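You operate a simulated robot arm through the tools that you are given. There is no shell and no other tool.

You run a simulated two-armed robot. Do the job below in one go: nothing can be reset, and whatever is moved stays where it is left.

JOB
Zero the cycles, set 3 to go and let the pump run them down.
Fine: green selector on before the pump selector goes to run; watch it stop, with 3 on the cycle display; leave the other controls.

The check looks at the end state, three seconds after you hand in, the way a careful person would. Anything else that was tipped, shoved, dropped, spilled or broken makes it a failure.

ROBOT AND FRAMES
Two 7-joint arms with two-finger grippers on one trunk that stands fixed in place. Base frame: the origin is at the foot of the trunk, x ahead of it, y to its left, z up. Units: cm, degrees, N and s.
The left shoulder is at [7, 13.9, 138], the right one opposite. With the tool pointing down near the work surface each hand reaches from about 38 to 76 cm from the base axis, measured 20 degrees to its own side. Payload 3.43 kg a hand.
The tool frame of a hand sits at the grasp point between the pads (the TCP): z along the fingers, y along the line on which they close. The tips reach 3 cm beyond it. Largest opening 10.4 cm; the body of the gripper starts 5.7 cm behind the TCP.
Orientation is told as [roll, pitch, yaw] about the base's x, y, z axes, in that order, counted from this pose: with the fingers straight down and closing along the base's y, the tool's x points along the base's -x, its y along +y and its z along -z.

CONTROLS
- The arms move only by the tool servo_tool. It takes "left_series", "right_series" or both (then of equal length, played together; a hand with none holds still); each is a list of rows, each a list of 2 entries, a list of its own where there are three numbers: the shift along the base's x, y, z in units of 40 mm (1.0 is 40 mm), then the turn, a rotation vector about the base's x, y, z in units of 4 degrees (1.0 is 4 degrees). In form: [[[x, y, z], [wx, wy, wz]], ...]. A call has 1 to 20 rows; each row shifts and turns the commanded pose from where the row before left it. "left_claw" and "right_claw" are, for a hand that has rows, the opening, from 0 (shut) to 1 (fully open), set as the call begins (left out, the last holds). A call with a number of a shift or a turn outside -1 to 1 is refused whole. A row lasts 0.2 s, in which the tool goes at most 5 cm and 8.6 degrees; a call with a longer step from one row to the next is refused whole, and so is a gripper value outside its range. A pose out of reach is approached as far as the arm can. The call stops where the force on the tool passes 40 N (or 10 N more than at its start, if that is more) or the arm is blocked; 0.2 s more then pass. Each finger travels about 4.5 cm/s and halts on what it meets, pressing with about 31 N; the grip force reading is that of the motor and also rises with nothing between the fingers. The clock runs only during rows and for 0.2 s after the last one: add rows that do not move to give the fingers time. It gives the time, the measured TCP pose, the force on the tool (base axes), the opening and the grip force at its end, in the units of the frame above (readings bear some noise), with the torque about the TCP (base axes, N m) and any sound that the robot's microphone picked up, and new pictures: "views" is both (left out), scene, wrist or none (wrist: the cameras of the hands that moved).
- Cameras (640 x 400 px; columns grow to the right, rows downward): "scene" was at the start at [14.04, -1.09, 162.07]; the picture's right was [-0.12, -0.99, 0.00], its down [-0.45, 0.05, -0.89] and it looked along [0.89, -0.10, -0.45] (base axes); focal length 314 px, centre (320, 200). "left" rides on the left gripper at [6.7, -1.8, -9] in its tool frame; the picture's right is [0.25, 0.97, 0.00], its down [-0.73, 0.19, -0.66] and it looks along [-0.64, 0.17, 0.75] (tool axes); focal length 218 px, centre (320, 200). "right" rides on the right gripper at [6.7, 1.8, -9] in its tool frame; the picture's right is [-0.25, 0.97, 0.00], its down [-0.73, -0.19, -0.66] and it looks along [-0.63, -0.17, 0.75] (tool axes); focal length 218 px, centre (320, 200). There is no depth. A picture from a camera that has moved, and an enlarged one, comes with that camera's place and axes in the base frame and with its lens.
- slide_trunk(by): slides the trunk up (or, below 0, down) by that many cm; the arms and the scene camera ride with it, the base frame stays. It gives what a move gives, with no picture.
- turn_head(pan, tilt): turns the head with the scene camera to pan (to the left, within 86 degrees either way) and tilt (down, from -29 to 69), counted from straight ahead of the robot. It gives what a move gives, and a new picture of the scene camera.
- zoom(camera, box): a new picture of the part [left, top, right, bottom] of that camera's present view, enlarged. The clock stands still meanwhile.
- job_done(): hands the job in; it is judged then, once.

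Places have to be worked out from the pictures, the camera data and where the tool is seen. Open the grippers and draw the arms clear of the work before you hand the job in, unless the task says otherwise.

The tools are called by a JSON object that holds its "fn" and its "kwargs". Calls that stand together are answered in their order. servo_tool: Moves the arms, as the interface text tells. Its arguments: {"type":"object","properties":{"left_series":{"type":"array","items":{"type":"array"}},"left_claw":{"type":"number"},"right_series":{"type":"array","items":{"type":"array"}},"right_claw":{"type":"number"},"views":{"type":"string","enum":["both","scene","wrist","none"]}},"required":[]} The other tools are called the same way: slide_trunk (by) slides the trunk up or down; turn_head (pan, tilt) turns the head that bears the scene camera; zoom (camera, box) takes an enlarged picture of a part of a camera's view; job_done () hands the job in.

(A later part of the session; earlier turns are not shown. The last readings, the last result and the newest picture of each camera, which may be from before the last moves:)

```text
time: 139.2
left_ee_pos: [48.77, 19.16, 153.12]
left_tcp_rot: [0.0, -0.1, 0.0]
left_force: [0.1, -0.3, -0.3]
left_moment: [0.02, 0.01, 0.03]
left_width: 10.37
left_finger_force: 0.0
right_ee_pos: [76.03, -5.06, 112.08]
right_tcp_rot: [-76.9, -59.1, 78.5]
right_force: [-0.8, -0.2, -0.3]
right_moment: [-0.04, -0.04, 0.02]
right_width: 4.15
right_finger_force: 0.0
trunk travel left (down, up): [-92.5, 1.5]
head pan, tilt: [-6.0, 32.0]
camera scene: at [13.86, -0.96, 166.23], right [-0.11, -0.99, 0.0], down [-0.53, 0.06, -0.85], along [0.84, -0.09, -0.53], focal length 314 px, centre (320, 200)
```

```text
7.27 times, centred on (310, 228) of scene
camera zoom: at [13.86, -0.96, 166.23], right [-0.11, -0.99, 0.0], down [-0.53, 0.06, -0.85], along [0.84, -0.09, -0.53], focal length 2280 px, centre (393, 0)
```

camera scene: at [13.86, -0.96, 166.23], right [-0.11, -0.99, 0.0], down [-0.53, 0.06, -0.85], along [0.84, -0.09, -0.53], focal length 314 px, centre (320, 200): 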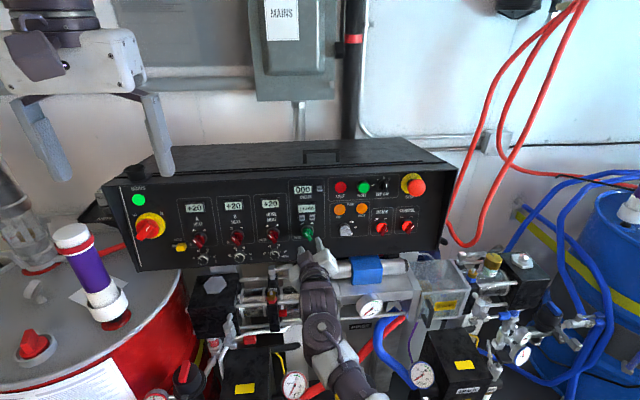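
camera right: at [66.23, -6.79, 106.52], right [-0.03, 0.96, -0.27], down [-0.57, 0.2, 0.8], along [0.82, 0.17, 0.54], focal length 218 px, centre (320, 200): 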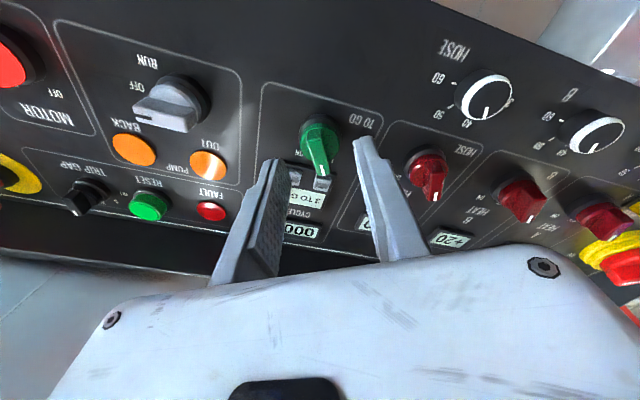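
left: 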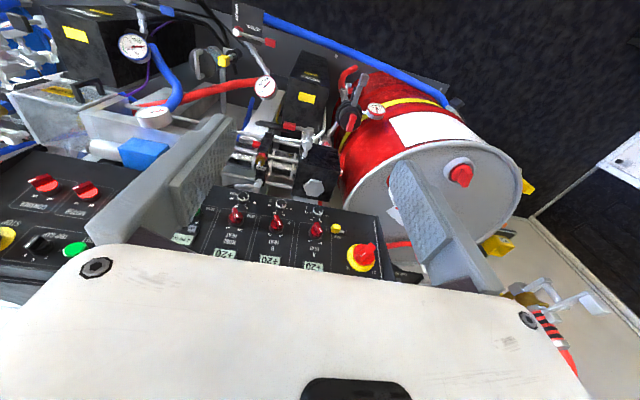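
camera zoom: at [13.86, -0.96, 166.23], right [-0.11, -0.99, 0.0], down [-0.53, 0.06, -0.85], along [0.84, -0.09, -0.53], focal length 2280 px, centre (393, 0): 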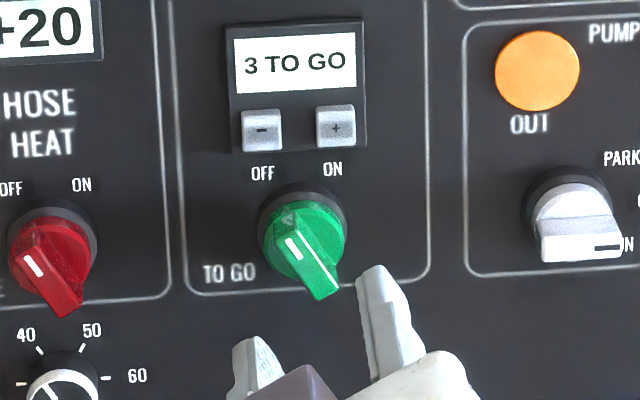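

From the head view the selector bar's front is at about [81.3,-4.75,112.4], protruding 3.5 cm along the panel normal. I tilt the tool 4° to match the normal, centre on the axis, and advance so the fingers straddle the bar.

{"fn": "servo_tool", "kwargs": {"right_series": [[[0, 0.065, 0.33], [0, 1, 0]], [[0.3, 0, -0.057], [0, 0, 0]], [[0.3, 0, -0.057], [0, 0, 0]], [[0.3, 0, -0.057], [0, 0, 0]], [[0, 0, 0], [0, 0, 0]]], "right_claw": 0.4, "views": "none"}}

{"fn": "zoom", "kwargs": {"camera": "right", "box": [220, 50, 460, 200]}}

{"fn": "zoom", "kwargs": {"camera": "scene", "box": [270, 200, 350, 255]}}

```text
time: 140.4
left_ee_pos: [48.6, 19.15, 153.16]
left_tcp_rot: [0.0, 0.1, -0.1]
left_force: [-0.6, 0.2, -0.8]
left_moment: [-0.02, 0.02, -0.02]
left_width: 10.41
left_finger_force: 0.1
right_ee_pos: [79.55, -4.81, 112.88]
right_tcp_rot: [-69.5, -58.2, 72.2]
right_force: [-0.6, -0.2, -0.3]
right_moment: [0.0, -0.02, 0.0]
right_width: 4.14
right_finger_force: 0.1
trunk travel left (down, up): [-92.5, 1.5]
head pan, tilt: [-6.0, 32.0]
```

```text
2.67 times, centred on (340, 125) of right
camera zoom: at [69.47, -6.55, 107.78], right [-0.05, 0.96, -0.26], down [-0.51, 0.2, 0.84], along [0.86, 0.17, 0.48], focal length 582 px, centre (267, 400)
```

zoom: 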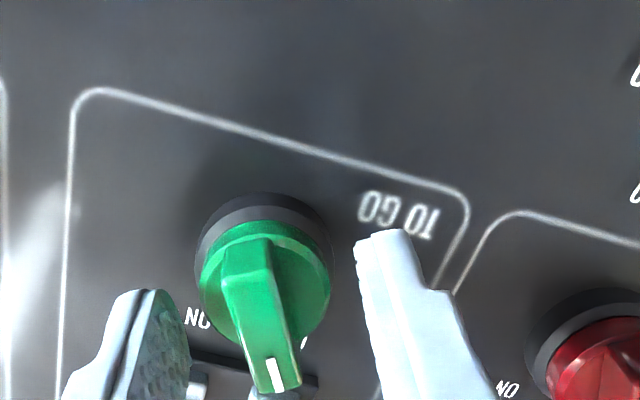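

```text
7.27 times, centred on (310, 228) of scene
camera zoom: at [13.83, -0.96, 166.24], right [-0.1, -0.99, 0.0], down [-0.53, 0.06, -0.85], along [0.84, -0.09, -0.53], focal length 2280 px, centre (393, 0)
```

zoom: 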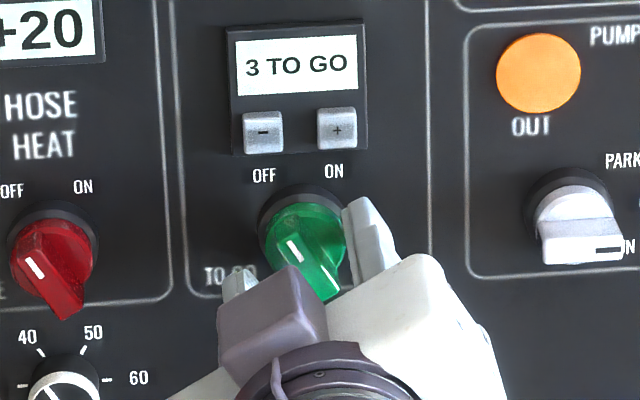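

The fingers straddle the bar with good centring from both views. I close on it.

{"fn": "servo_tool", "kwargs": {"right_series": [[[0, 0, 0], [0, 0, 0]], [[0, 0, 0], [0, 0, 0]], [[0, 0, 0], [0, 0, 0]], [[0, 0, 0], [0, 0, 0]]], "right_claw": 0, "views": "none"}}

{"fn": "zoom", "kwargs": {"camera": "right", "box": [220, 50, 460, 200]}}

```text
time: 141.4
left_ee_pos: [48.75, 19.2, 153.07]
left_tcp_rot: [0.0, 0.0, 0.0]
left_force: [0.0, 0.3, -0.3]
left_moment: [0.01, -0.01, 0.03]
left_width: 10.4
left_finger_force: 0.1
right_ee_pos: [79.54, -4.87, 112.75]
right_tcp_rot: [-69.5, -58.2, 72.3]
right_force: [2.6, -1.9, 2.1]
right_moment: [0.04, 0.19, -0.21]
right_width: 1.08
right_finger_force: 44.6
trunk travel left (down, up): [-92.5, 1.5]
head pan, tilt: [-6.0, 32.0]
```

```text
2.67 times, centred on (340, 125) of right
camera zoom: at [69.52, -6.63, 107.78], right [-0.05, 0.96, -0.26], down [-0.51, 0.2, 0.84], along [0.86, 0.17, 0.48], focal length 582 px, centre (267, 400)
```

zoom: 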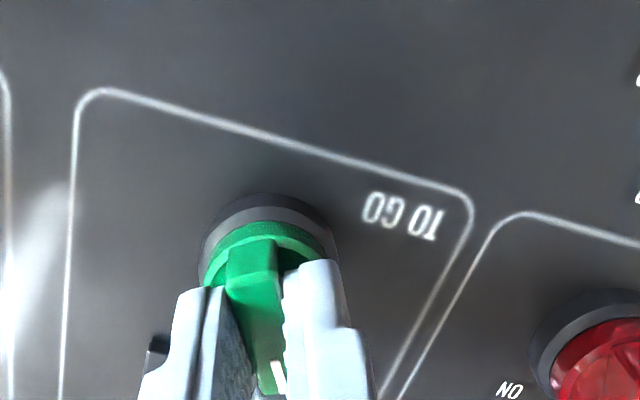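

The bar is gripped (width 1.08). I turn it clockwise about the tool axis, first 32°.

{"fn": "servo_tool", "kwargs": {"right_series": [[[0, 0, 0], [0.982, 0, -0.19]], [[0, 0, 0], [0.982, 0, -0.19]], [[0, 0, 0], [0.982, 0, -0.19]], [[0, 0, 0], [0.982, 0, -0.19]], [[0, 0, 0], [0.982, 0, -0.19]], [[0, 0, 0], [0.982, 0, -0.19]], [[0, 0, 0], [0.982, 0, -0.19]], [[0, 0, 0], [0.982, 0, -0.19]]], "right_claw": 0, "views": "none"}}

{"fn": "zoom", "kwargs": {"camera": "right", "box": [220, 50, 460, 200]}}

```text
time: 143.2
left_ee_pos: [48.67, 19.06, 153.05]
left_tcp_rot: [-0.1, 0.0, 0.1]
left_force: [0.3, 0.2, -0.4]
left_moment: [-0.01, 0.0, -0.01]
left_width: 10.39
left_finger_force: 0.1
right_ee_pos: [79.77, -4.87, 112.84]
right_tcp_rot: [9.7, -79.0, -10.1]
right_force: [0.3, -0.1, 1.2]
right_moment: [0.02, 0.07, 0.11]
right_width: 1.09
right_finger_force: 44.1
trunk travel left (down, up): [-92.5, 1.5]
head pan, tilt: [-6.0, 32.0]
```

```text
2.67 times, centred on (340, 125) of right
camera zoom: at [69.52, -2.69, 107.84], right [0.06, 0.96, 0.28], down [-0.51, -0.21, 0.83], along [0.86, -0.19, 0.48], focal length 582 px, centre (267, 400)
```

zoom: 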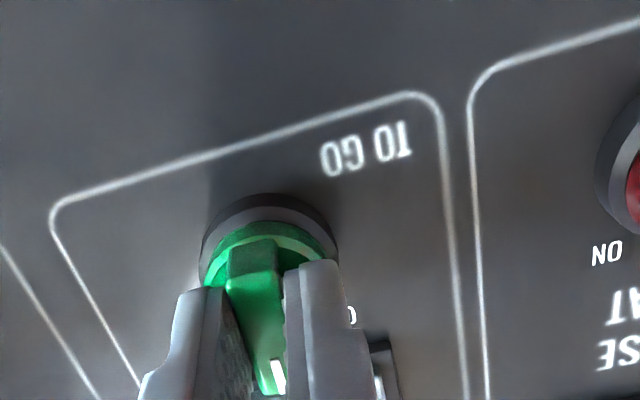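

The bar turned with the hand, with little force. I continue the second half, another 28°.

{"fn": "servo_tool", "kwargs": {"right_series": [[[0, 0, 0], [0.982, 0, -0.19]], [[0, 0, 0], [0.982, 0, -0.19]], [[0, 0, 0], [0.982, 0, -0.19]], [[0, 0, 0], [0.982, 0, -0.19]], [[0, 0, 0], [0.982, 0, -0.19]], [[0, 0, 0], [0.982, 0, -0.19]], [[0, 0, 0], [0.982, 0, -0.19]], [[0, 0, 0], [0, 0, 0]]], "right_claw": 0, "views": "none"}}

{"fn": "zoom", "kwargs": {"camera": "right", "box": [220, 50, 460, 200]}}

{"fn": "zoom", "kwargs": {"camera": "scene", "box": [270, 190, 370, 255]}}

```text
time: 144.4
left_ee_pos: [48.65, 19.62, 152.95]
left_tcp_rot: [-0.4, 0.0, -0.3]
left_force: [0.4, -0.1, 0.2]
left_moment: [0.04, -0.03, -0.03]
left_width: 10.41
left_finger_force: 0.0
right_ee_pos: [79.59, -4.86, 112.78]
right_tcp_rot: [60.5, -68.1, -61.6]
right_force: [-10.9, 42.8, -7.0]
right_moment: [0.0, 0.28, 0.34]
right_width: 1.11
right_finger_force: 44.7
trunk travel left (down, up): [-92.5, 1.5]
head pan, tilt: [-6.0, 32.0]
stopped in row 6 (right hand): the force on the tool passed its limit at 42 N (the readings are from after the stop); the commanded pose is now the measured one
```

```text
2.67 times, centred on (340, 125) of right
camera zoom: at [69.66, -0.94, 108.67], right [0.09, 0.83, 0.55], down [-0.53, -0.43, 0.74], along [0.85, -0.36, 0.4], focal length 582 px, centre (267, 400)
```

zoom: 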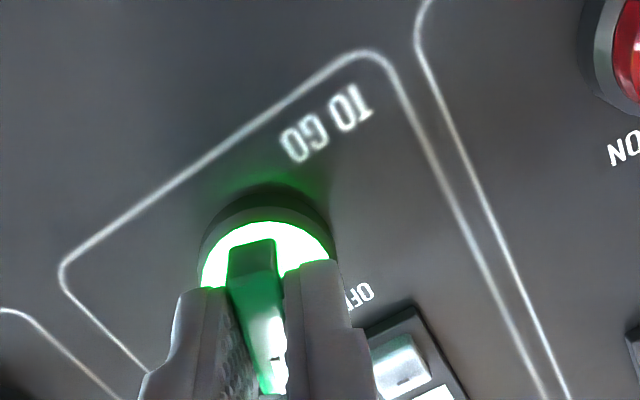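

```text
6.15 times, centred on (320, 222) of scene
camera zoom: at [13.7, 0.15, 166.21], right [-0.1, -0.99, 0.01], down [-0.53, 0.05, -0.85], along [0.84, -0.09, -0.53], focal length 1929 px, centre (320, 62)
```

zoom: 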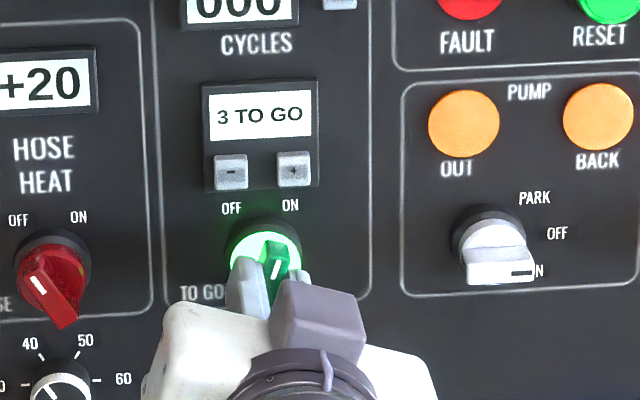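

The green selector lamp is lit, so it's ON. The tool felt 43 N sideways and stopped; I wait one moment without moving and re-read the force before opening.

{"fn": "servo_tool", "kwargs": {"right_series": [[[0, 0, 0], [0, 0, 0]]], "right_claw": 0, "views": "scene"}}

```text
time: 144.8
left_ee_pos: [48.63, 20.16, 152.9]
left_tcp_rot: [-0.5, -0.1, -0.2]
left_force: [-0.6, 0.2, 0.2]
left_moment: [0.02, 0.01, -0.01]
left_width: 10.42
left_finger_force: 0.0
right_ee_pos: [79.68, -4.84, 112.63]
right_tcp_rot: [60.8, -68.2, -62.0]
right_force: [-8.3, 43.3, -5.0]
right_moment: [0.08, 0.74, 0.61]
right_width: 1.07
right_finger_force: 44.7
trunk travel left (down, up): [-92.5, 1.5]
head pan, tilt: [-6.0, 32.0]
camera scene: at [13.73, 0.43, 166.25], right [-0.1, -0.99, 0.01], down [-0.53, 0.05, -0.85], along [0.84, -0.09, -0.53], focal length 314 px, centre (320, 200)
```

scene: 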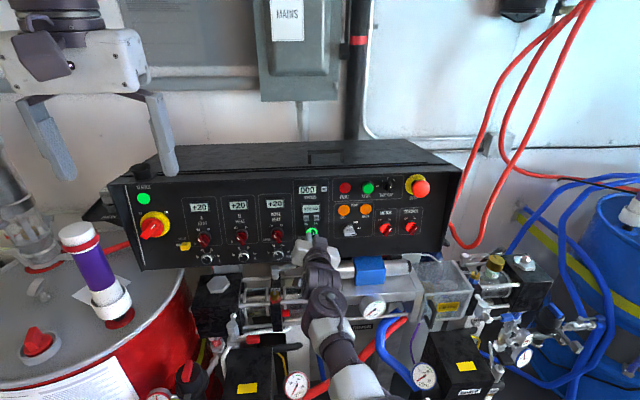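

The robot's trunk is being pushed about 1.4 cm to the left by this load. I relieve it by easing the hand command left in small steps while watching the force.

{"fn": "servo_tool", "kwargs": {"right_series": [[[0, 0.1, 0], [0, 0, 0]], [[0, 0.1, 0], [0, 0, 0]]], "right_claw": 0, "views": "none"}}

```text
time: 145.4
left_ee_pos: [48.56, 19.88, 153.01]
left_tcp_rot: [-0.4, -0.1, -0.1]
left_force: [0.1, 0.0, -0.4]
left_moment: [0.01, 0.04, -0.02]
left_width: 10.38
left_finger_force: 0.0
right_ee_pos: [79.68, -4.73, 112.82]
right_tcp_rot: [60.7, -68.7, -62.4]
right_force: [-4.9, 35.8, 0.7]
right_moment: [0.05, 0.43, 0.8]
right_width: 1.09
right_finger_force: 44.6
trunk travel left (down, up): [-92.5, 1.5]
head pan, tilt: [-6.0, 32.0]
```

The force is dropping. I ease further left.

{"fn": "servo_tool", "kwargs": {"right_series": [[[0, 0.1, 0], [0, 0, 0]], [[0, 0.1, 0], [0, 0, 0]], [[0, 0.1, 0], [0, 0, 0]]], "right_claw": 0, "views": "none"}}

```text
time: 146.2
left_ee_pos: [48.34, 19.65, 153.2]
left_tcp_rot: [-0.4, -0.2, -0.1]
left_force: [0.0, -0.5, 0.7]
left_moment: [0.0, -0.03, 0.03]
left_width: 10.38
left_finger_force: 0.1
right_ee_pos: [79.74, -4.58, 112.71]
right_tcp_rot: [60.2, -69.4, -62.6]
right_force: [-7.8, 26.5, 5.9]
right_moment: [0.07, -0.82, 0.61]
right_width: 1.1
right_finger_force: 44.5
trunk travel left (down, up): [-92.5, 1.5]
head pan, tilt: [-6.0, 32.0]
```

It's down to 26 N. I open the gripper to release the bar.

{"fn": "servo_tool", "kwargs": {"right_series": [[[0, 0, 0], [0, 0, 0]], [[0, 0, 0], [0, 0, 0]], [[0, 0, 0], [0, 0, 0]]], "right_claw": 0.45, "views": "wrist"}}

{"fn": "zoom", "kwargs": {"camera": "scene", "box": [270, 190, 370, 255]}}

```text
time: 147.1
left_ee_pos: [48.03, 18.84, 153.27]
left_tcp_rot: [-0.1, -0.3, -0.1]
left_force: [0.0, 0.2, 0.4]
left_moment: [-0.01, 0.01, -0.03]
left_width: 10.4
left_finger_force: 0.0
right_ee_pos: [79.37, -5.83, 112.34]
right_tcp_rot: [59.6, -68.6, -63.0]
right_force: [-31.3, -0.9, -8.9]
right_moment: [-0.01, 0.3, 0.68]
right_width: 3.69
right_finger_force: 0.0
trunk travel left (down, up): [-92.5, 1.5]
head pan, tilt: [-6.0, 32.0]
camera right: at [69.6, -1.73, 108.31], right [0.12, 0.83, 0.54], down [-0.54, -0.4, 0.74], along [0.83, -0.38, 0.4], focal length 218 px, centre (320, 200)
```

right: 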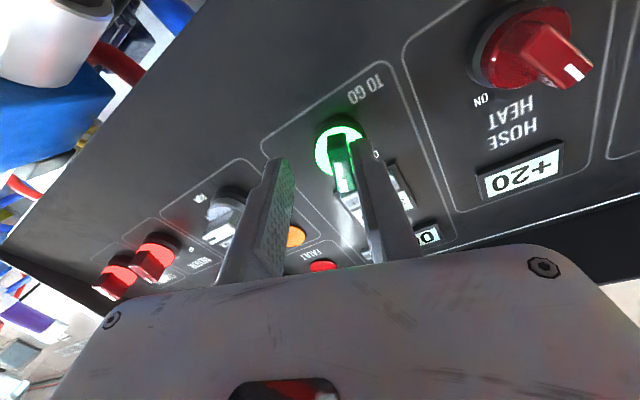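

```text
6.15 times, centred on (320, 222) of scene
camera zoom: at [13.1, -1.04, 166.28], right [-0.11, -0.99, 0.0], down [-0.52, 0.06, -0.85], along [0.85, -0.09, -0.53], focal length 1929 px, centre (320, 62)
```

zoom: 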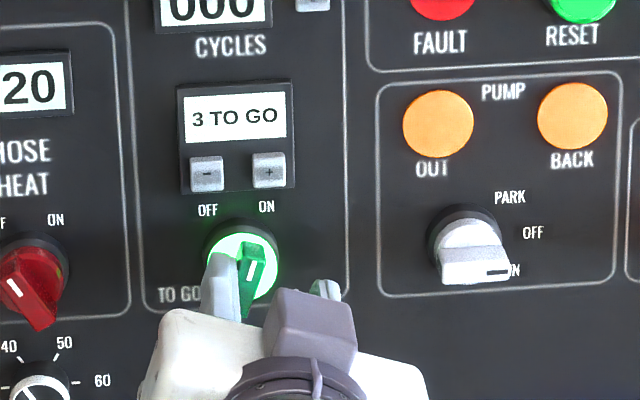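

The selector stays ON and lit. The tool now feels 31 N pushing back in x, so I back out 2.4 cm along the axis to clear the bar.

{"fn": "servo_tool", "kwargs": {"right_series": [[[-0.15, 0, 0.03], [0, 0, 0]], [[-0.15, 0, 0.03], [0, 0, 0]], [[-0.15, 0, 0.03], [0, 0, 0]], [[-0.15, 0, 0.03], [0, 0, 0]]], "right_claw": 0.45, "views": "none"}}

{"fn": "zoom", "kwargs": {"camera": "scene", "box": [270, 190, 370, 255]}}

```text
time: 148.2
left_ee_pos: [48.89, 18.81, 153.07]
left_tcp_rot: [0.0, 0.0, -0.1]
left_force: [1.1, 0.2, -0.1]
left_moment: [-0.01, -0.02, 0.0]
left_width: 10.39
left_finger_force: 0.1
right_ee_pos: [79.16, -8.77, 114.58]
right_tcp_rot: [62.4, -71.0, -67.2]
right_force: [-0.6, 0.2, 0.0]
right_moment: [0.0, -0.01, -0.03]
right_width: 4.7
right_finger_force: 0.1
trunk travel left (down, up): [-92.5, 1.5]
head pan, tilt: [-6.0, 32.0]
stopped in row 4 (right hand): the arm was blocked; the commanded pose is now the measured one
```

```text
6.15 times, centred on (320, 222) of scene
camera zoom: at [13.98, -0.96, 166.22], right [-0.1, -0.99, 0.0], down [-0.53, 0.06, -0.85], along [0.84, -0.09, -0.53], focal length 1929 px, centre (320, 62)
```

zoom: 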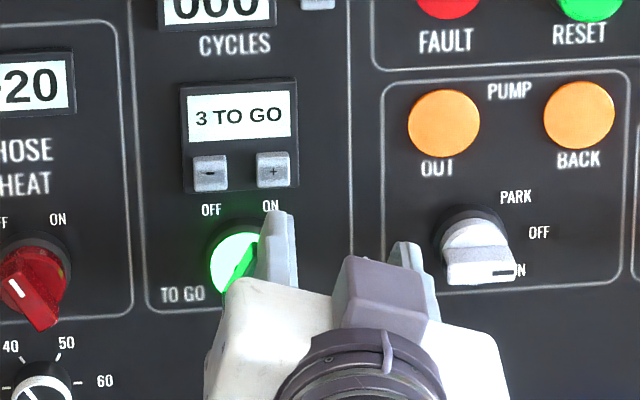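

The selector is still ON and the force is now nil, but the elbow again touches the trunk when backing out here. I move the hand up and right, away from the knob, where I know the arm has room.

{"fn": "servo_tool", "kwargs": {"right_series": [[[0, -0.15, 0.3], [0, 0, 0]], [[0, -0.15, 0.4], [0, 0, 0]], [[-0.1, -0.1, 0.5], [0, 0, 0]], [[-0.2, 0, 0.5], [0, 0, 0]], [[-0.2, 0, 0.5], [0, 0, 0]], [[-0.2, 0, 0.4], [0, 0, 0]]], "right_claw": 0.45, "views": "none"}}

{"fn": "zoom", "kwargs": {"camera": "scene", "box": [240, 150, 440, 275]}}

```text
time: 149.7
left_ee_pos: [48.78, 18.88, 153.11]
left_tcp_rot: [0.0, 0.1, -0.2]
left_force: [0.3, -0.3, -0.2]
left_moment: [-0.03, 0.04, 0.01]
left_width: 10.4
left_finger_force: 0.1
right_ee_pos: [76.73, -11.16, 126.26]
right_tcp_rot: [64.7, -71.8, -69.9]
right_force: [-0.1, 1.1, -0.5]
right_moment: [-0.02, 0.01, 0.02]
right_width: 4.7
right_finger_force: 0.2
trunk travel left (down, up): [-92.5, 1.5]
head pan, tilt: [-6.0, 32.0]
```

```text
3.20 times, centred on (340, 212) of scene
camera zoom: at [13.85, -0.97, 166.23], right [-0.1, -0.99, 0.0], down [-0.53, 0.06, -0.85], along [0.84, -0.09, -0.53], focal length 1003 px, centre (256, 160)
```

zoom: 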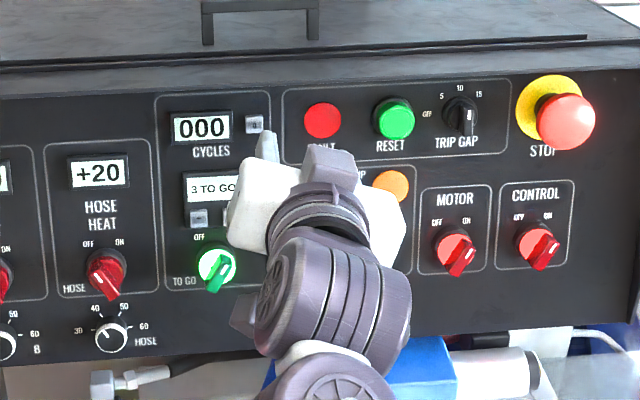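

The arm is free again; green is lit, with 3 TO GO and cycles 000. For the pump selector I'll push the right end of its bar down with closed fingertips instead of gripping. First I roll the hand back level and close the fingers.

{"fn": "servo_tool", "kwargs": {"right_series": [[[-0.1, -0.2, 0], [-0.985, 0, 0.17]], [[-0.1, -0.2, 0], [-0.985, 0, 0.17]], [[0, -0.2, 0], [-0.985, 0, 0.17]], [[0, -0.2, 0], [-0.985, 0, 0.17]], [[0, -0.2, 0], [-0.985, 0, 0.17]], [[0, -0.2, 0], [-0.985, 0, 0.17]], [[0, -0.2, 0], [-0.985, 0, 0.17]], [[0, 0, 0], [0, 0, 0]]], "right_claw": 0, "views": "both"}}

```text
time: 151.4
left_ee_pos: [48.77, 18.99, 153.08]
left_tcp_rot: [0.0, -0.1, -0.2]
left_force: [0.2, -0.3, 0.0]
left_moment: [0.01, 0.02, 0.0]
left_width: 10.4
left_finger_force: 0.1
right_ee_pos: [75.23, -15.37, 124.96]
right_tcp_rot: [-54.4, -77.1, 52.8]
right_force: [-0.4, 0.2, 0.3]
right_moment: [0.0, -0.02, -0.01]
right_width: 0.0
right_finger_force: 31.0
trunk travel left (down, up): [-92.5, 1.5]
head pan, tilt: [-6.0, 32.0]
camera scene: at [13.85, -0.93, 166.24], right [-0.1, -0.99, 0.0], down [-0.53, 0.06, -0.85], along [0.84, -0.09, -0.53], focal length 314 px, centre (320, 200)
camera right: at [65.41, -14.48, 119.15], right [0.05, 1.0, 0.07], down [-0.56, -0.03, 0.83], along [0.83, -0.08, 0.55], focal length 218 px, centre (320, 200)
```

scene: 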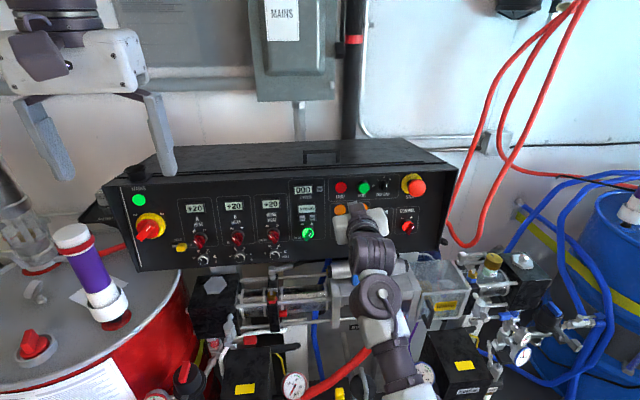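
right: 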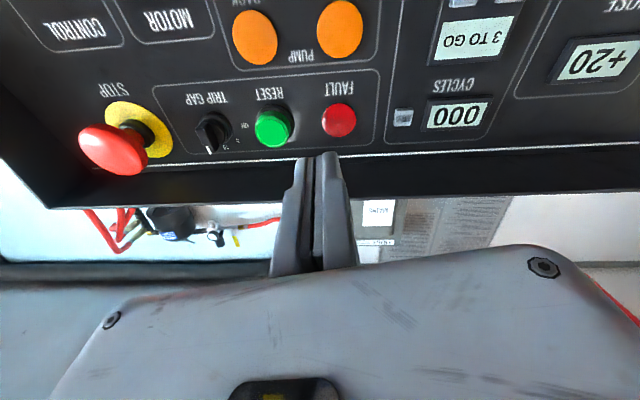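

The hand is level and closed at [75.2,-15.4,125]. I judge the pump selector bar to be at x 81.3–83, centre y −15.3, z 112.1, pointing right. I lower to just above its right end, still in front of it.

{"fn": "servo_tool", "kwargs": {"right_series": [[[0.05, -0.1, -0.4], [0.985, 0, -0.14]], [[0.05, -0.1, -0.5], [0.985, 0, -0.14]], [[0.05, -0.1, -0.5], [0, 0.3, 0]], [[0.05, -0.1, -0.5], [0, 0, 0]], [[0, -0.1, -0.4], [0, 0, 0]], [[0, 0, -0.2], [0, 0, 0]], [[0, 0, 0], [0, 0, 0]]], "right_claw": 0, "views": "both"}}

{"fn": "zoom", "kwargs": {"camera": "right", "box": [200, 40, 440, 190]}}

{"fn": "zoom", "kwargs": {"camera": "scene", "box": [310, 195, 420, 265]}}

```text
time: 153.1
left_ee_pos: [48.76, 18.95, 153.11]
left_tcp_rot: [0.0, 0.0, -0.3]
left_force: [0.0, -0.2, -0.3]
left_moment: [0.0, 0.0, 0.04]
left_width: 10.38
left_finger_force: 0.0
right_ee_pos: [76.11, -17.45, 114.96]
right_tcp_rot: [-16.0, -80.7, 13.9]
right_force: [0.1, 0.1, 0.6]
right_moment: [0.0, -0.01, -0.01]
right_width: 0.0
right_finger_force: 30.8
trunk travel left (down, up): [-92.5, 1.5]
head pan, tilt: [-6.0, 32.0]
camera scene: at [13.86, -0.95, 166.23], right [-0.1, -0.99, 0.0], down [-0.53, 0.06, -0.85], along [0.84, -0.09, -0.53], focal length 314 px, centre (320, 200)
camera right: at [66.16, -15.51, 109.61], right [0.07, 0.98, 0.21], down [-0.54, -0.14, 0.83], along [0.84, -0.17, 0.52], focal length 218 px, centre (320, 200)
```

scene: 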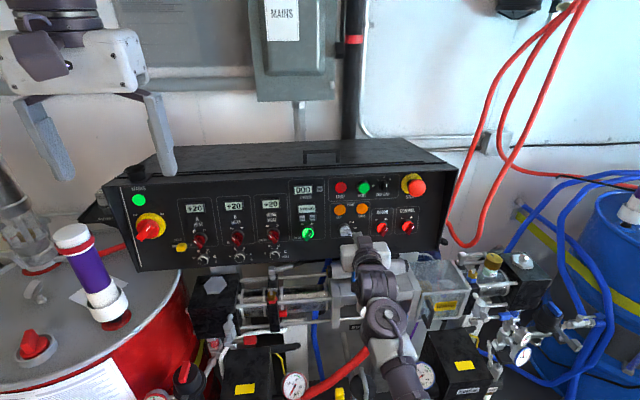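
right: 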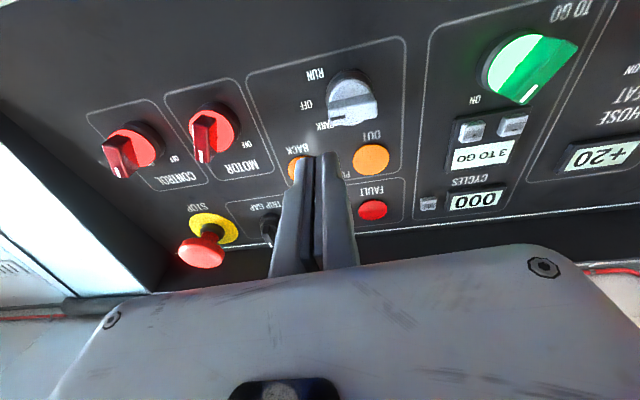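

```text
2.67 times, centred on (320, 115) of right
camera zoom: at [66.16, -15.51, 109.61], right [0.07, 0.98, 0.21], down [-0.54, -0.14, 0.83], along [0.84, -0.17, 0.52], focal length 582 px, centre (320, 427)
```

zoom: 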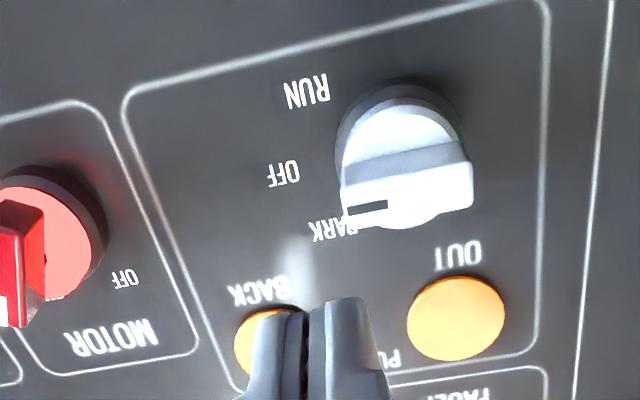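

```text
5.71 times, centred on (365, 230) of scene
camera zoom: at [13.86, -0.95, 166.23], right [-0.1, -0.99, 0.0], down [-0.53, 0.06, -0.85], along [0.84, -0.09, -0.53], focal length 1791 px, centre (63, 29)
```

zoom: 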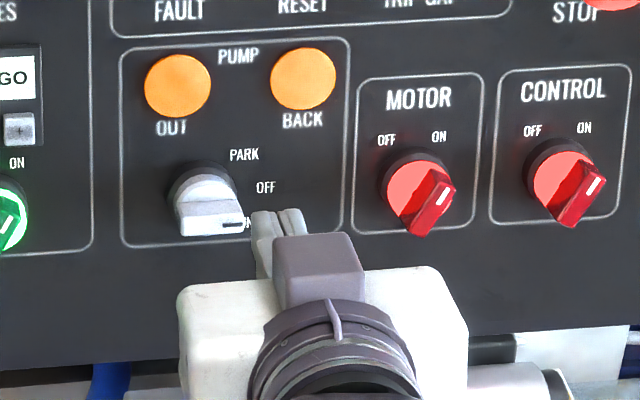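

The view confirms the bar runs from y −16.6 to −13.5, with the mark end on the right pointing to OFF. I shift 0.6 cm left and slide forward so that the tips sit just above its right end.

{"fn": "servo_tool", "kwargs": {"right_series": [[[0.2, 0.15, 0], [0, 0, 0]], [[0.25, 0, 0], [0, 0, 0]], [[0.25, 0, 0], [0, 0, 0]], [[0.15, 0, 0], [0, 0, 0]], [[0, 0, 0], [0, 0, 0]]], "right_claw": 0, "views": "none"}}

{"fn": "zoom", "kwargs": {"camera": "right", "box": [240, 60, 440, 185]}}

{"fn": "zoom", "kwargs": {"camera": "scene", "box": [320, 205, 400, 255]}}

```text
time: 154.2
left_ee_pos: [48.7, 19.01, 153.12]
left_tcp_rot: [0.0, 0.0, -0.2]
left_force: [0.0, 0.5, 1.0]
left_moment: [-0.02, 0.01, -0.01]
left_width: 10.39
left_finger_force: 0.1
right_ee_pos: [79.35, -16.91, 114.86]
right_tcp_rot: [-15.9, -80.6, 13.8]
right_force: [0.0, 0.3, -0.5]
right_moment: [-0.02, 0.0, -0.01]
right_width: 0.0
right_finger_force: 31.2
trunk travel left (down, up): [-92.5, 1.5]
head pan, tilt: [-6.0, 32.0]
```

```text
3.20 times, centred on (340, 122) of right
camera zoom: at [69.44, -14.88, 109.55], right [0.07, 0.98, 0.21], down [-0.54, -0.14, 0.83], along [0.84, -0.17, 0.52], focal length 698 px, centre (256, 448)
```

zoom: 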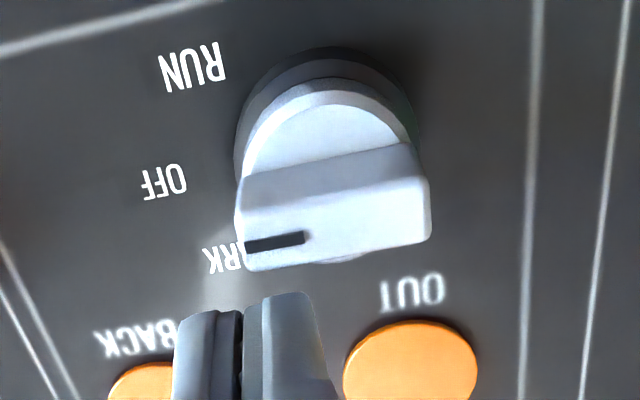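

```text
8.00 times, centred on (360, 230) of scene
camera zoom: at [13.85, -0.95, 166.23], right [-0.1, -0.99, 0.0], down [-0.53, 0.06, -0.85], along [0.84, -0.09, -0.53], focal length 2508 px, centre (0, -40)
```

zoom: 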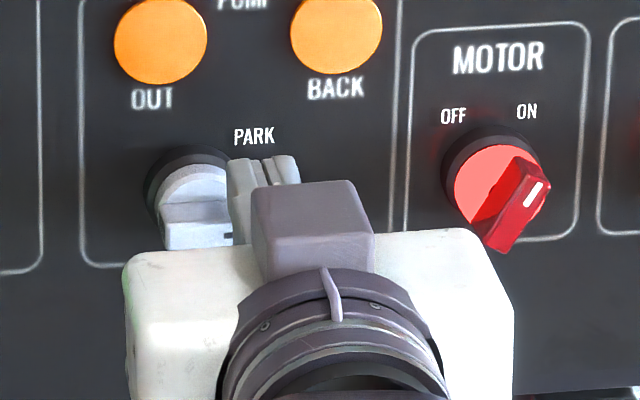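

The tips are above the bar's right half; their inner edge is a bit close to the axis, so I shift 0.45 cm right and begin lowering in 2 mm steps.

{"fn": "servo_tool", "kwargs": {"right_series": [[[0, -0.11, 0], [0, 0, 0]], [[0, 0, -0.06], [0, 0, 0]], [[0, 0, -0.06], [0, 0, 0]], [[0, 0, -0.05], [0, 0, 0]], [[0, 0, -0.05], [0, 0, 0]], [[0, 0, 0], [0, 0, 0]]], "right_claw": 0, "views": "none"}}

{"fn": "zoom", "kwargs": {"camera": "right", "box": [240, 60, 440, 185]}}

```text
time: 155.7
left_ee_pos: [48.68, 18.89, 153.07]
left_tcp_rot: [0.0, 0.0, -0.2]
left_force: [-0.6, -0.5, 0.8]
left_moment: [-0.02, -0.01, -0.01]
left_width: 10.39
left_finger_force: 0.0
right_ee_pos: [79.42, -17.38, 114.06]
right_tcp_rot: [-15.9, -80.7, 13.6]
right_force: [0.4, -2.9, 1.2]
right_moment: [-0.04, -0.02, -0.03]
right_width: 0.0
right_finger_force: 30.9
trunk travel left (down, up): [-92.5, 1.5]
head pan, tilt: [-6.0, 32.0]
```

```text
3.20 times, centred on (340, 122) of right
camera zoom: at [69.45, -15.39, 108.66], right [0.07, 0.98, 0.21], down [-0.54, -0.14, 0.83], along [0.84, -0.17, 0.52], focal length 698 px, centre (256, 448)
```

zoom: 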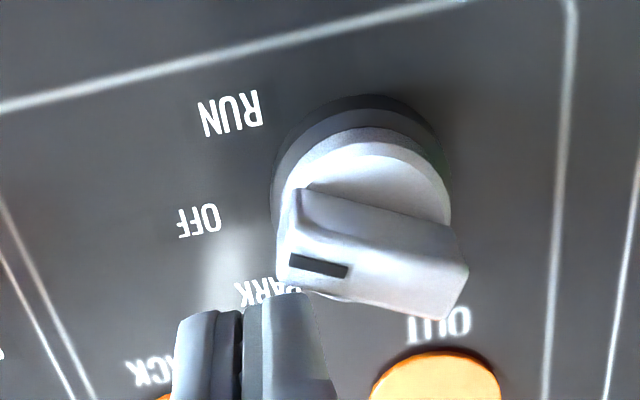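

The bar is turning toward RUN, with the mark end moving down. I keep lowering.

{"fn": "servo_tool", "kwargs": {"right_series": [[[0, 0, -0.05], [0, 0, 0]], [[0, 0, -0.05], [0, 0, 0]], [[0, 0, -0.05], [0, 0, 0]], [[0, 0, 0], [0, 0, 0]]], "right_claw": 0, "views": "none"}}

{"fn": "zoom", "kwargs": {"camera": "right", "box": [240, 60, 440, 185]}}

{"fn": "zoom", "kwargs": {"camera": "scene", "box": [270, 180, 400, 261]}}

```text
time: 156.7
left_ee_pos: [48.54, 18.87, 153.22]
left_tcp_rot: [0.0, -0.2, -0.2]
left_force: [0.5, -0.5, 0.4]
left_moment: [0.01, 0.0, -0.02]
left_width: 10.42
left_finger_force: 0.0
right_ee_pos: [79.44, -17.19, 113.49]
right_tcp_rot: [-16.2, -80.9, 14.1]
right_force: [0.7, -2.7, 7.8]
right_moment: [0.05, -0.11, 0.0]
right_width: 0.01
right_finger_force: 31.1
trunk travel left (down, up): [-92.5, 1.5]
head pan, tilt: [-6.0, 32.0]
```

```text
3.20 times, centred on (340, 122) of right
camera zoom: at [69.43, -15.34, 108.23], right [0.07, 0.98, 0.21], down [-0.54, -0.14, 0.83], along [0.84, -0.17, 0.52], focal length 698 px, centre (256, 448)
```

zoom: 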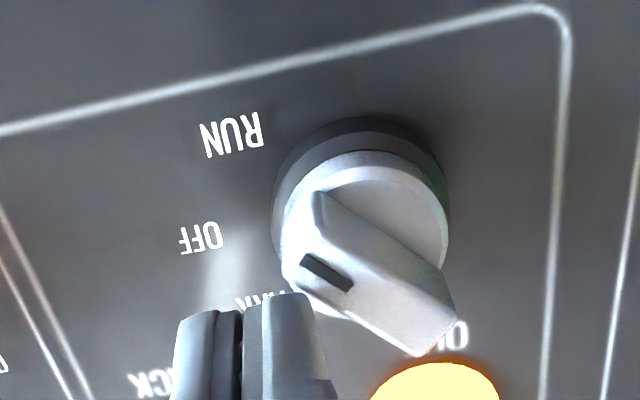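

```text
4.92 times, centred on (335, 220) of scene
camera zoom: at [13.69, -1.0, 166.26], right [-0.1, -0.99, 0.0], down [-0.53, 0.06, -0.85], along [0.84, -0.09, -0.53], focal length 1543 px, centre (246, 99)
```

zoom: 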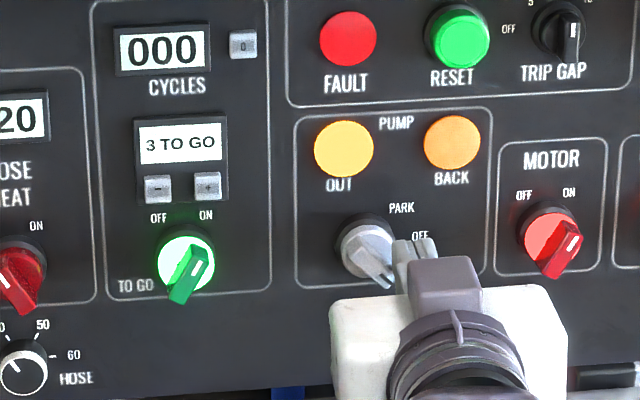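

The OUT lamp lit up: the pump is running with the selector at RUN. I lift the fingers off the bar and back away up and to the right, then watch the counters.

{"fn": "servo_tool", "kwargs": {"right_series": [[[0, -0.05, 0.2], [0, 0, 0]], [[-0.1, -0.1, 0.3], [0, 0, 0]], [[-0.2, -0.1, 0.4], [0, 0, 0]], [[-0.3, -0.1, 0.5], [0, 0, 0]], [[-0.3, -0.2, 0.5], [0, 0, 0]], [[-0.3, -0.3, 0.5], [0, 0, 0]], [[0, 0, 0], [0, 0, 0]]], "right_claw": 0, "views": "none"}}

{"fn": "zoom", "kwargs": {"camera": "scene", "box": [250, 170, 430, 282]}}

```text
time: 158.2
left_ee_pos: [48.79, 19.03, 153.2]
left_tcp_rot: [0.1, -0.1, -0.1]
left_force: [0.9, 0.7, 0.8]
left_moment: [0.02, -0.04, -0.01]
left_width: 10.43
left_finger_force: 0.1
right_ee_pos: [74.51, -20.8, 123.12]
right_tcp_rot: [-15.8, -80.6, 13.7]
right_force: [-0.5, 0.8, 0.4]
right_moment: [-0.01, 0.01, 0.0]
right_width: 0.0
right_finger_force: 31.1
trunk travel left (down, up): [-92.5, 1.5]
head pan, tilt: [-6.0, 32.0]
```

```text
3.56 times, centred on (340, 226) of scene
camera zoom: at [13.89, -0.95, 166.23], right [-0.1, -0.99, 0.0], down [-0.53, 0.06, -0.85], along [0.84, -0.09, -0.53], focal length 1114 px, centre (249, 108)
```

zoom: 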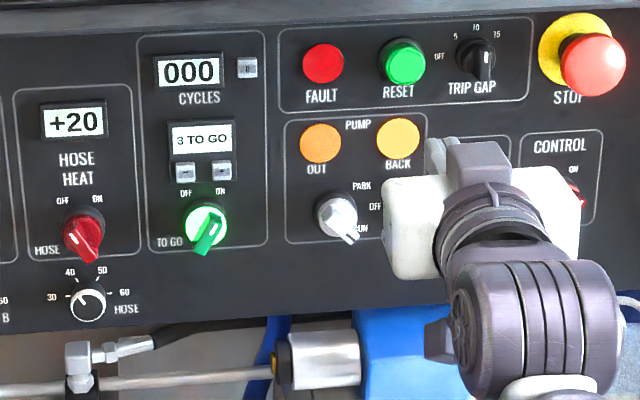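

The BACK lamp is lit now, so the pump is cycling. I retreat the right arm along the way it came while time passes.

{"fn": "servo_tool", "kwargs": {"right_series": [[[-0.4, -0.1, 0], [0, 0, 0]], [[-0.4, -0.1, 0], [0, 0, 0]], [[-0.4, -0.1, 0], [0, 0, 0]], [[-0.4, -0.2, 0], [0, 0, 0]], [[-0.4, -0.3, 0], [0, 0, 0]], [[-0.4, -0.4, 0], [0, 0, 0]], [[-0.4, -0.5, 0], [0, 0, 0]], [[-0.4, -0.5, 0], [0, 0, 0]]], "right_claw": 0, "views": "scene"}}

{"fn": "zoom", "kwargs": {"camera": "scene", "box": [250, 170, 430, 282]}}

```text
time: 160.1
left_ee_pos: [48.67, 18.82, 153.21]
left_tcp_rot: [0.1, 0.0, -0.2]
left_force: [0.3, -0.3, 0.6]
left_moment: [0.02, -0.03, 0.06]
left_width: 10.39
left_finger_force: 0.0
right_ee_pos: [61.64, -29.63, 123.06]
right_tcp_rot: [-15.6, -80.7, 13.4]
right_force: [0.1, -0.3, 0.8]
right_moment: [0.01, -0.01, -0.03]
right_width: 0.0
right_finger_force: 30.6
trunk travel left (down, up): [-92.5, 1.5]
head pan, tilt: [-6.0, 32.0]
camera scene: at [13.72, -1.14, 166.25], right [-0.1, -0.99, 0.0], down [-0.53, 0.06, -0.85], along [0.84, -0.09, -0.53], focal length 314 px, centre (320, 200)
```

scene: 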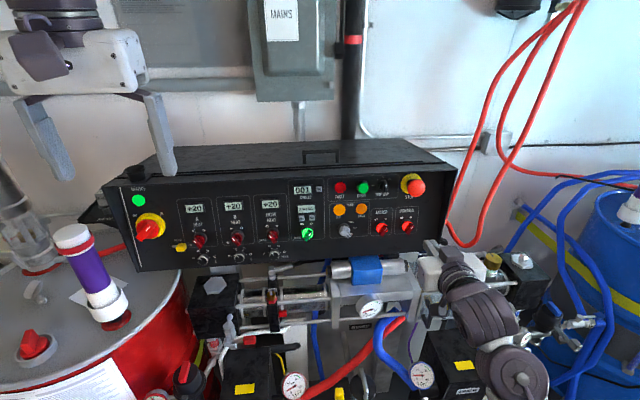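

```text
3.56 times, centred on (340, 226) of scene
camera zoom: at [13.72, -1.14, 166.25], right [-0.1, -0.99, 0.0], down [-0.53, 0.06, -0.85], along [0.84, -0.09, -0.53], focal length 1114 px, centre (249, 108)
```

zoom: 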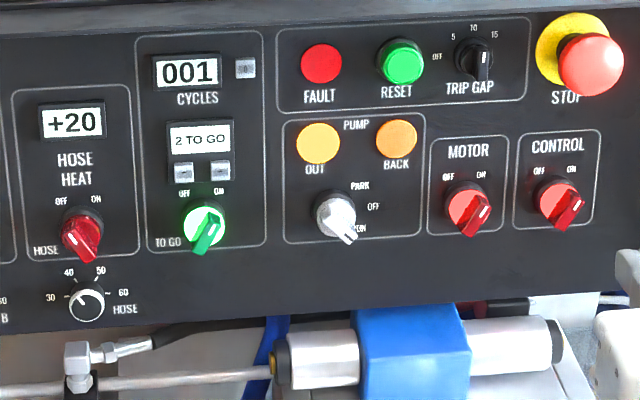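

The counter reads 001 with 2 TO GO. I carry on drawing the arm back to the right while the remaining cycles run.

{"fn": "servo_tool", "kwargs": {"right_series": [[[-0.3, -0.5, 0], [0, 0, 0]], [[-0.3, -0.5, 0], [0, 0, 0]], [[-0.3, -0.5, 0], [0, 0, 0]], [[-0.3, -0.5, 0], [0, 0, 0]], [[-0.3, -0.5, 0], [0, 0, 0]], [[-0.3, -0.5, 0], [0, 0, 0]], [[-0.2, -0.5, 0], [0, 0, 0]], [[0, 0, 0], [0, 0, 0]], [[0, 0, 0], [0, 0, 0]]], "right_claw": 0.3, "views": "scene"}}

{"fn": "zoom", "kwargs": {"camera": "scene", "box": [250, 170, 430, 282]}}

```text
time: 162.1
left_ee_pos: [48.76, 18.85, 153.12]
left_tcp_rot: [0.0, 0.1, -0.2]
left_force: [0.0, -0.2, 0.0]
left_moment: [-0.03, -0.04, -0.01]
left_width: 10.41
left_finger_force: 0.0
right_ee_pos: [53.8, -43.64, 123.04]
right_tcp_rot: [-15.9, -80.5, 13.9]
right_force: [0.1, 0.2, 0.4]
right_moment: [0.0, 0.01, -0.03]
right_width: 3.07
right_finger_force: 0.1
trunk travel left (down, up): [-92.5, 1.5]
head pan, tilt: [-6.0, 32.0]
camera scene: at [13.86, -0.95, 166.23], right [-0.1, -0.99, 0.0], down [-0.53, 0.06, -0.85], along [0.84, -0.09, -0.53], focal length 314 px, centre (320, 200)
```

scene: 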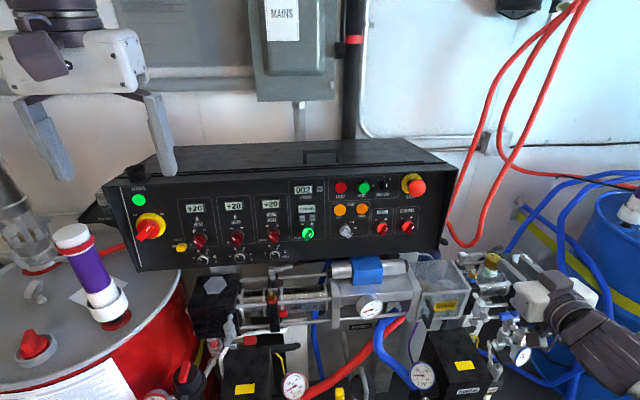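

```text
3.56 times, centred on (340, 226) of scene
camera zoom: at [13.86, -0.95, 166.23], right [-0.1, -0.99, 0.0], down [-0.53, 0.06, -0.85], along [0.84, -0.09, -0.53], focal length 1114 px, centre (249, 108)
```

zoom: 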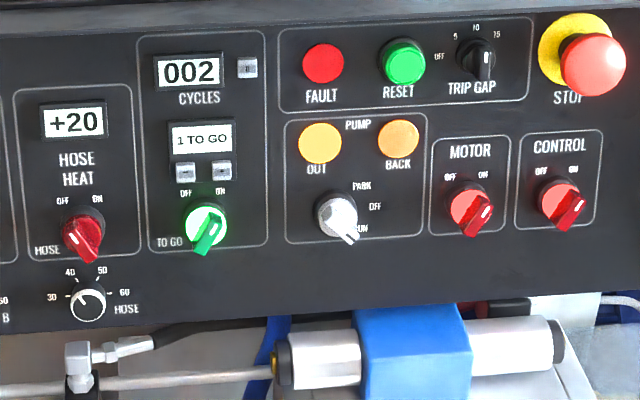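

Cycle 002 is done, with 1 TO GO. I hold still and let the last one run.

{"fn": "servo_tool", "kwargs": {"right_series": [[[0, 0, 0], [0, 0, 0]], [[0, 0, 0], [0, 0, 0]], [[0, 0, 0], [0, 0, 0]], [[0, 0, 0], [0, 0, 0]], [[0, 0, 0], [0, 0, 0]], [[0, 0, 0], [0, 0, 0]], [[0, 0, 0], [0, 0, 0]], [[0, 0, 0], [0, 0, 0]], [[0, 0, 0], [0, 0, 0]], [[0, 0, 0], [0, 0, 0]]], "right_claw": 1, "views": "scene"}}

{"fn": "zoom", "kwargs": {"camera": "scene", "box": [250, 170, 430, 282]}}

```text
time: 164.2
left_ee_pos: [48.75, 18.87, 153.01]
left_tcp_rot: [0.0, 0.0, -0.2]
left_force: [0.1, 0.1, 0.3]
left_moment: [-0.04, 0.01, 0.03]
left_width: 10.43
left_finger_force: 0.2
right_ee_pos: [53.82, -43.7, 123.06]
right_tcp_rot: [-15.8, -80.8, 13.7]
right_force: [-0.2, 0.5, -0.3]
right_moment: [-0.01, 0.0, -0.04]
right_width: 10.39
right_finger_force: 0.1
trunk travel left (down, up): [-92.5, 1.5]
head pan, tilt: [-6.0, 32.0]
camera scene: at [13.85, -0.98, 166.24], right [-0.1, -0.99, 0.0], down [-0.53, 0.06, -0.85], along [0.84, -0.09, -0.53], focal length 314 px, centre (320, 200)
```

scene: 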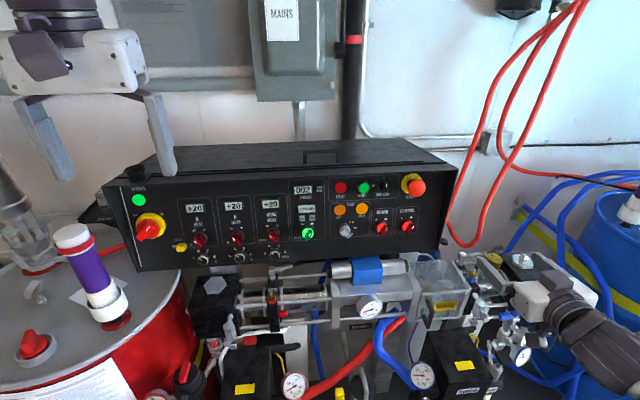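

```text
3.56 times, centred on (340, 226) of scene
camera zoom: at [13.85, -0.98, 166.24], right [-0.1, -0.99, 0.0], down [-0.53, 0.06, -0.85], along [0.84, -0.09, -0.53], focal length 1114 px, centre (249, 108)
```

zoom: 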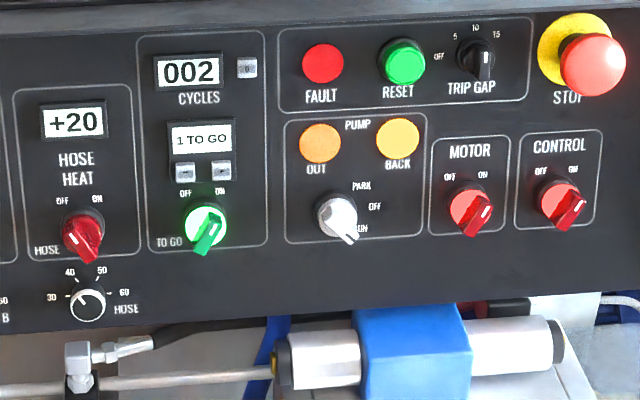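

The BACK stroke of the third cycle is under way. I wait a little longer.

{"fn": "servo_tool", "kwargs": {"right_series": [[[0, 0, 0], [0, 0, 0]], [[0, 0, 0], [0, 0, 0]], [[0, 0, 0], [0, 0, 0]], [[0, 0, 0], [0, 0, 0]], [[0, 0, 0], [0, 0, 0]], [[0, 0, 0], [0, 0, 0]], [[0, 0, 0], [0, 0, 0]], [[0, 0, 0], [0, 0, 0]], [[0, 0, 0], [0, 0, 0]], [[0, 0, 0], [0, 0, 0]]], "right_claw": 1, "views": "none"}}

{"fn": "zoom", "kwargs": {"camera": "scene", "box": [250, 170, 430, 282]}}

```text
time: 166.4
left_ee_pos: [48.76, 18.86, 153.07]
left_tcp_rot: [0.0, 0.0, -0.2]
left_force: [-0.3, -0.4, 0.4]
left_moment: [-0.03, 0.01, 0.04]
left_width: 10.4
left_finger_force: 0.1
right_ee_pos: [53.86, -43.7, 123.07]
right_tcp_rot: [-15.9, -80.8, 13.8]
right_force: [0.0, 0.2, 0.0]
right_moment: [-0.01, 0.0, 0.0]
right_width: 10.41
right_finger_force: 0.1
trunk travel left (down, up): [-92.5, 1.5]
head pan, tilt: [-6.0, 32.0]
```

```text
3.56 times, centred on (340, 226) of scene
camera zoom: at [13.85, -0.98, 166.24], right [-0.1, -0.99, 0.0], down [-0.53, 0.06, -0.85], along [0.84, -0.09, -0.53], focal length 1114 px, centre (249, 108)
```

zoom: 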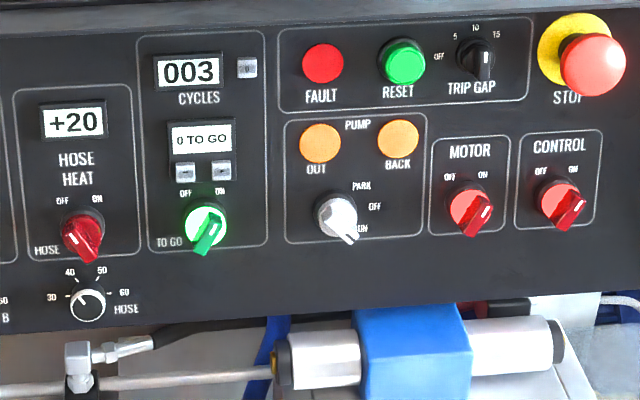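

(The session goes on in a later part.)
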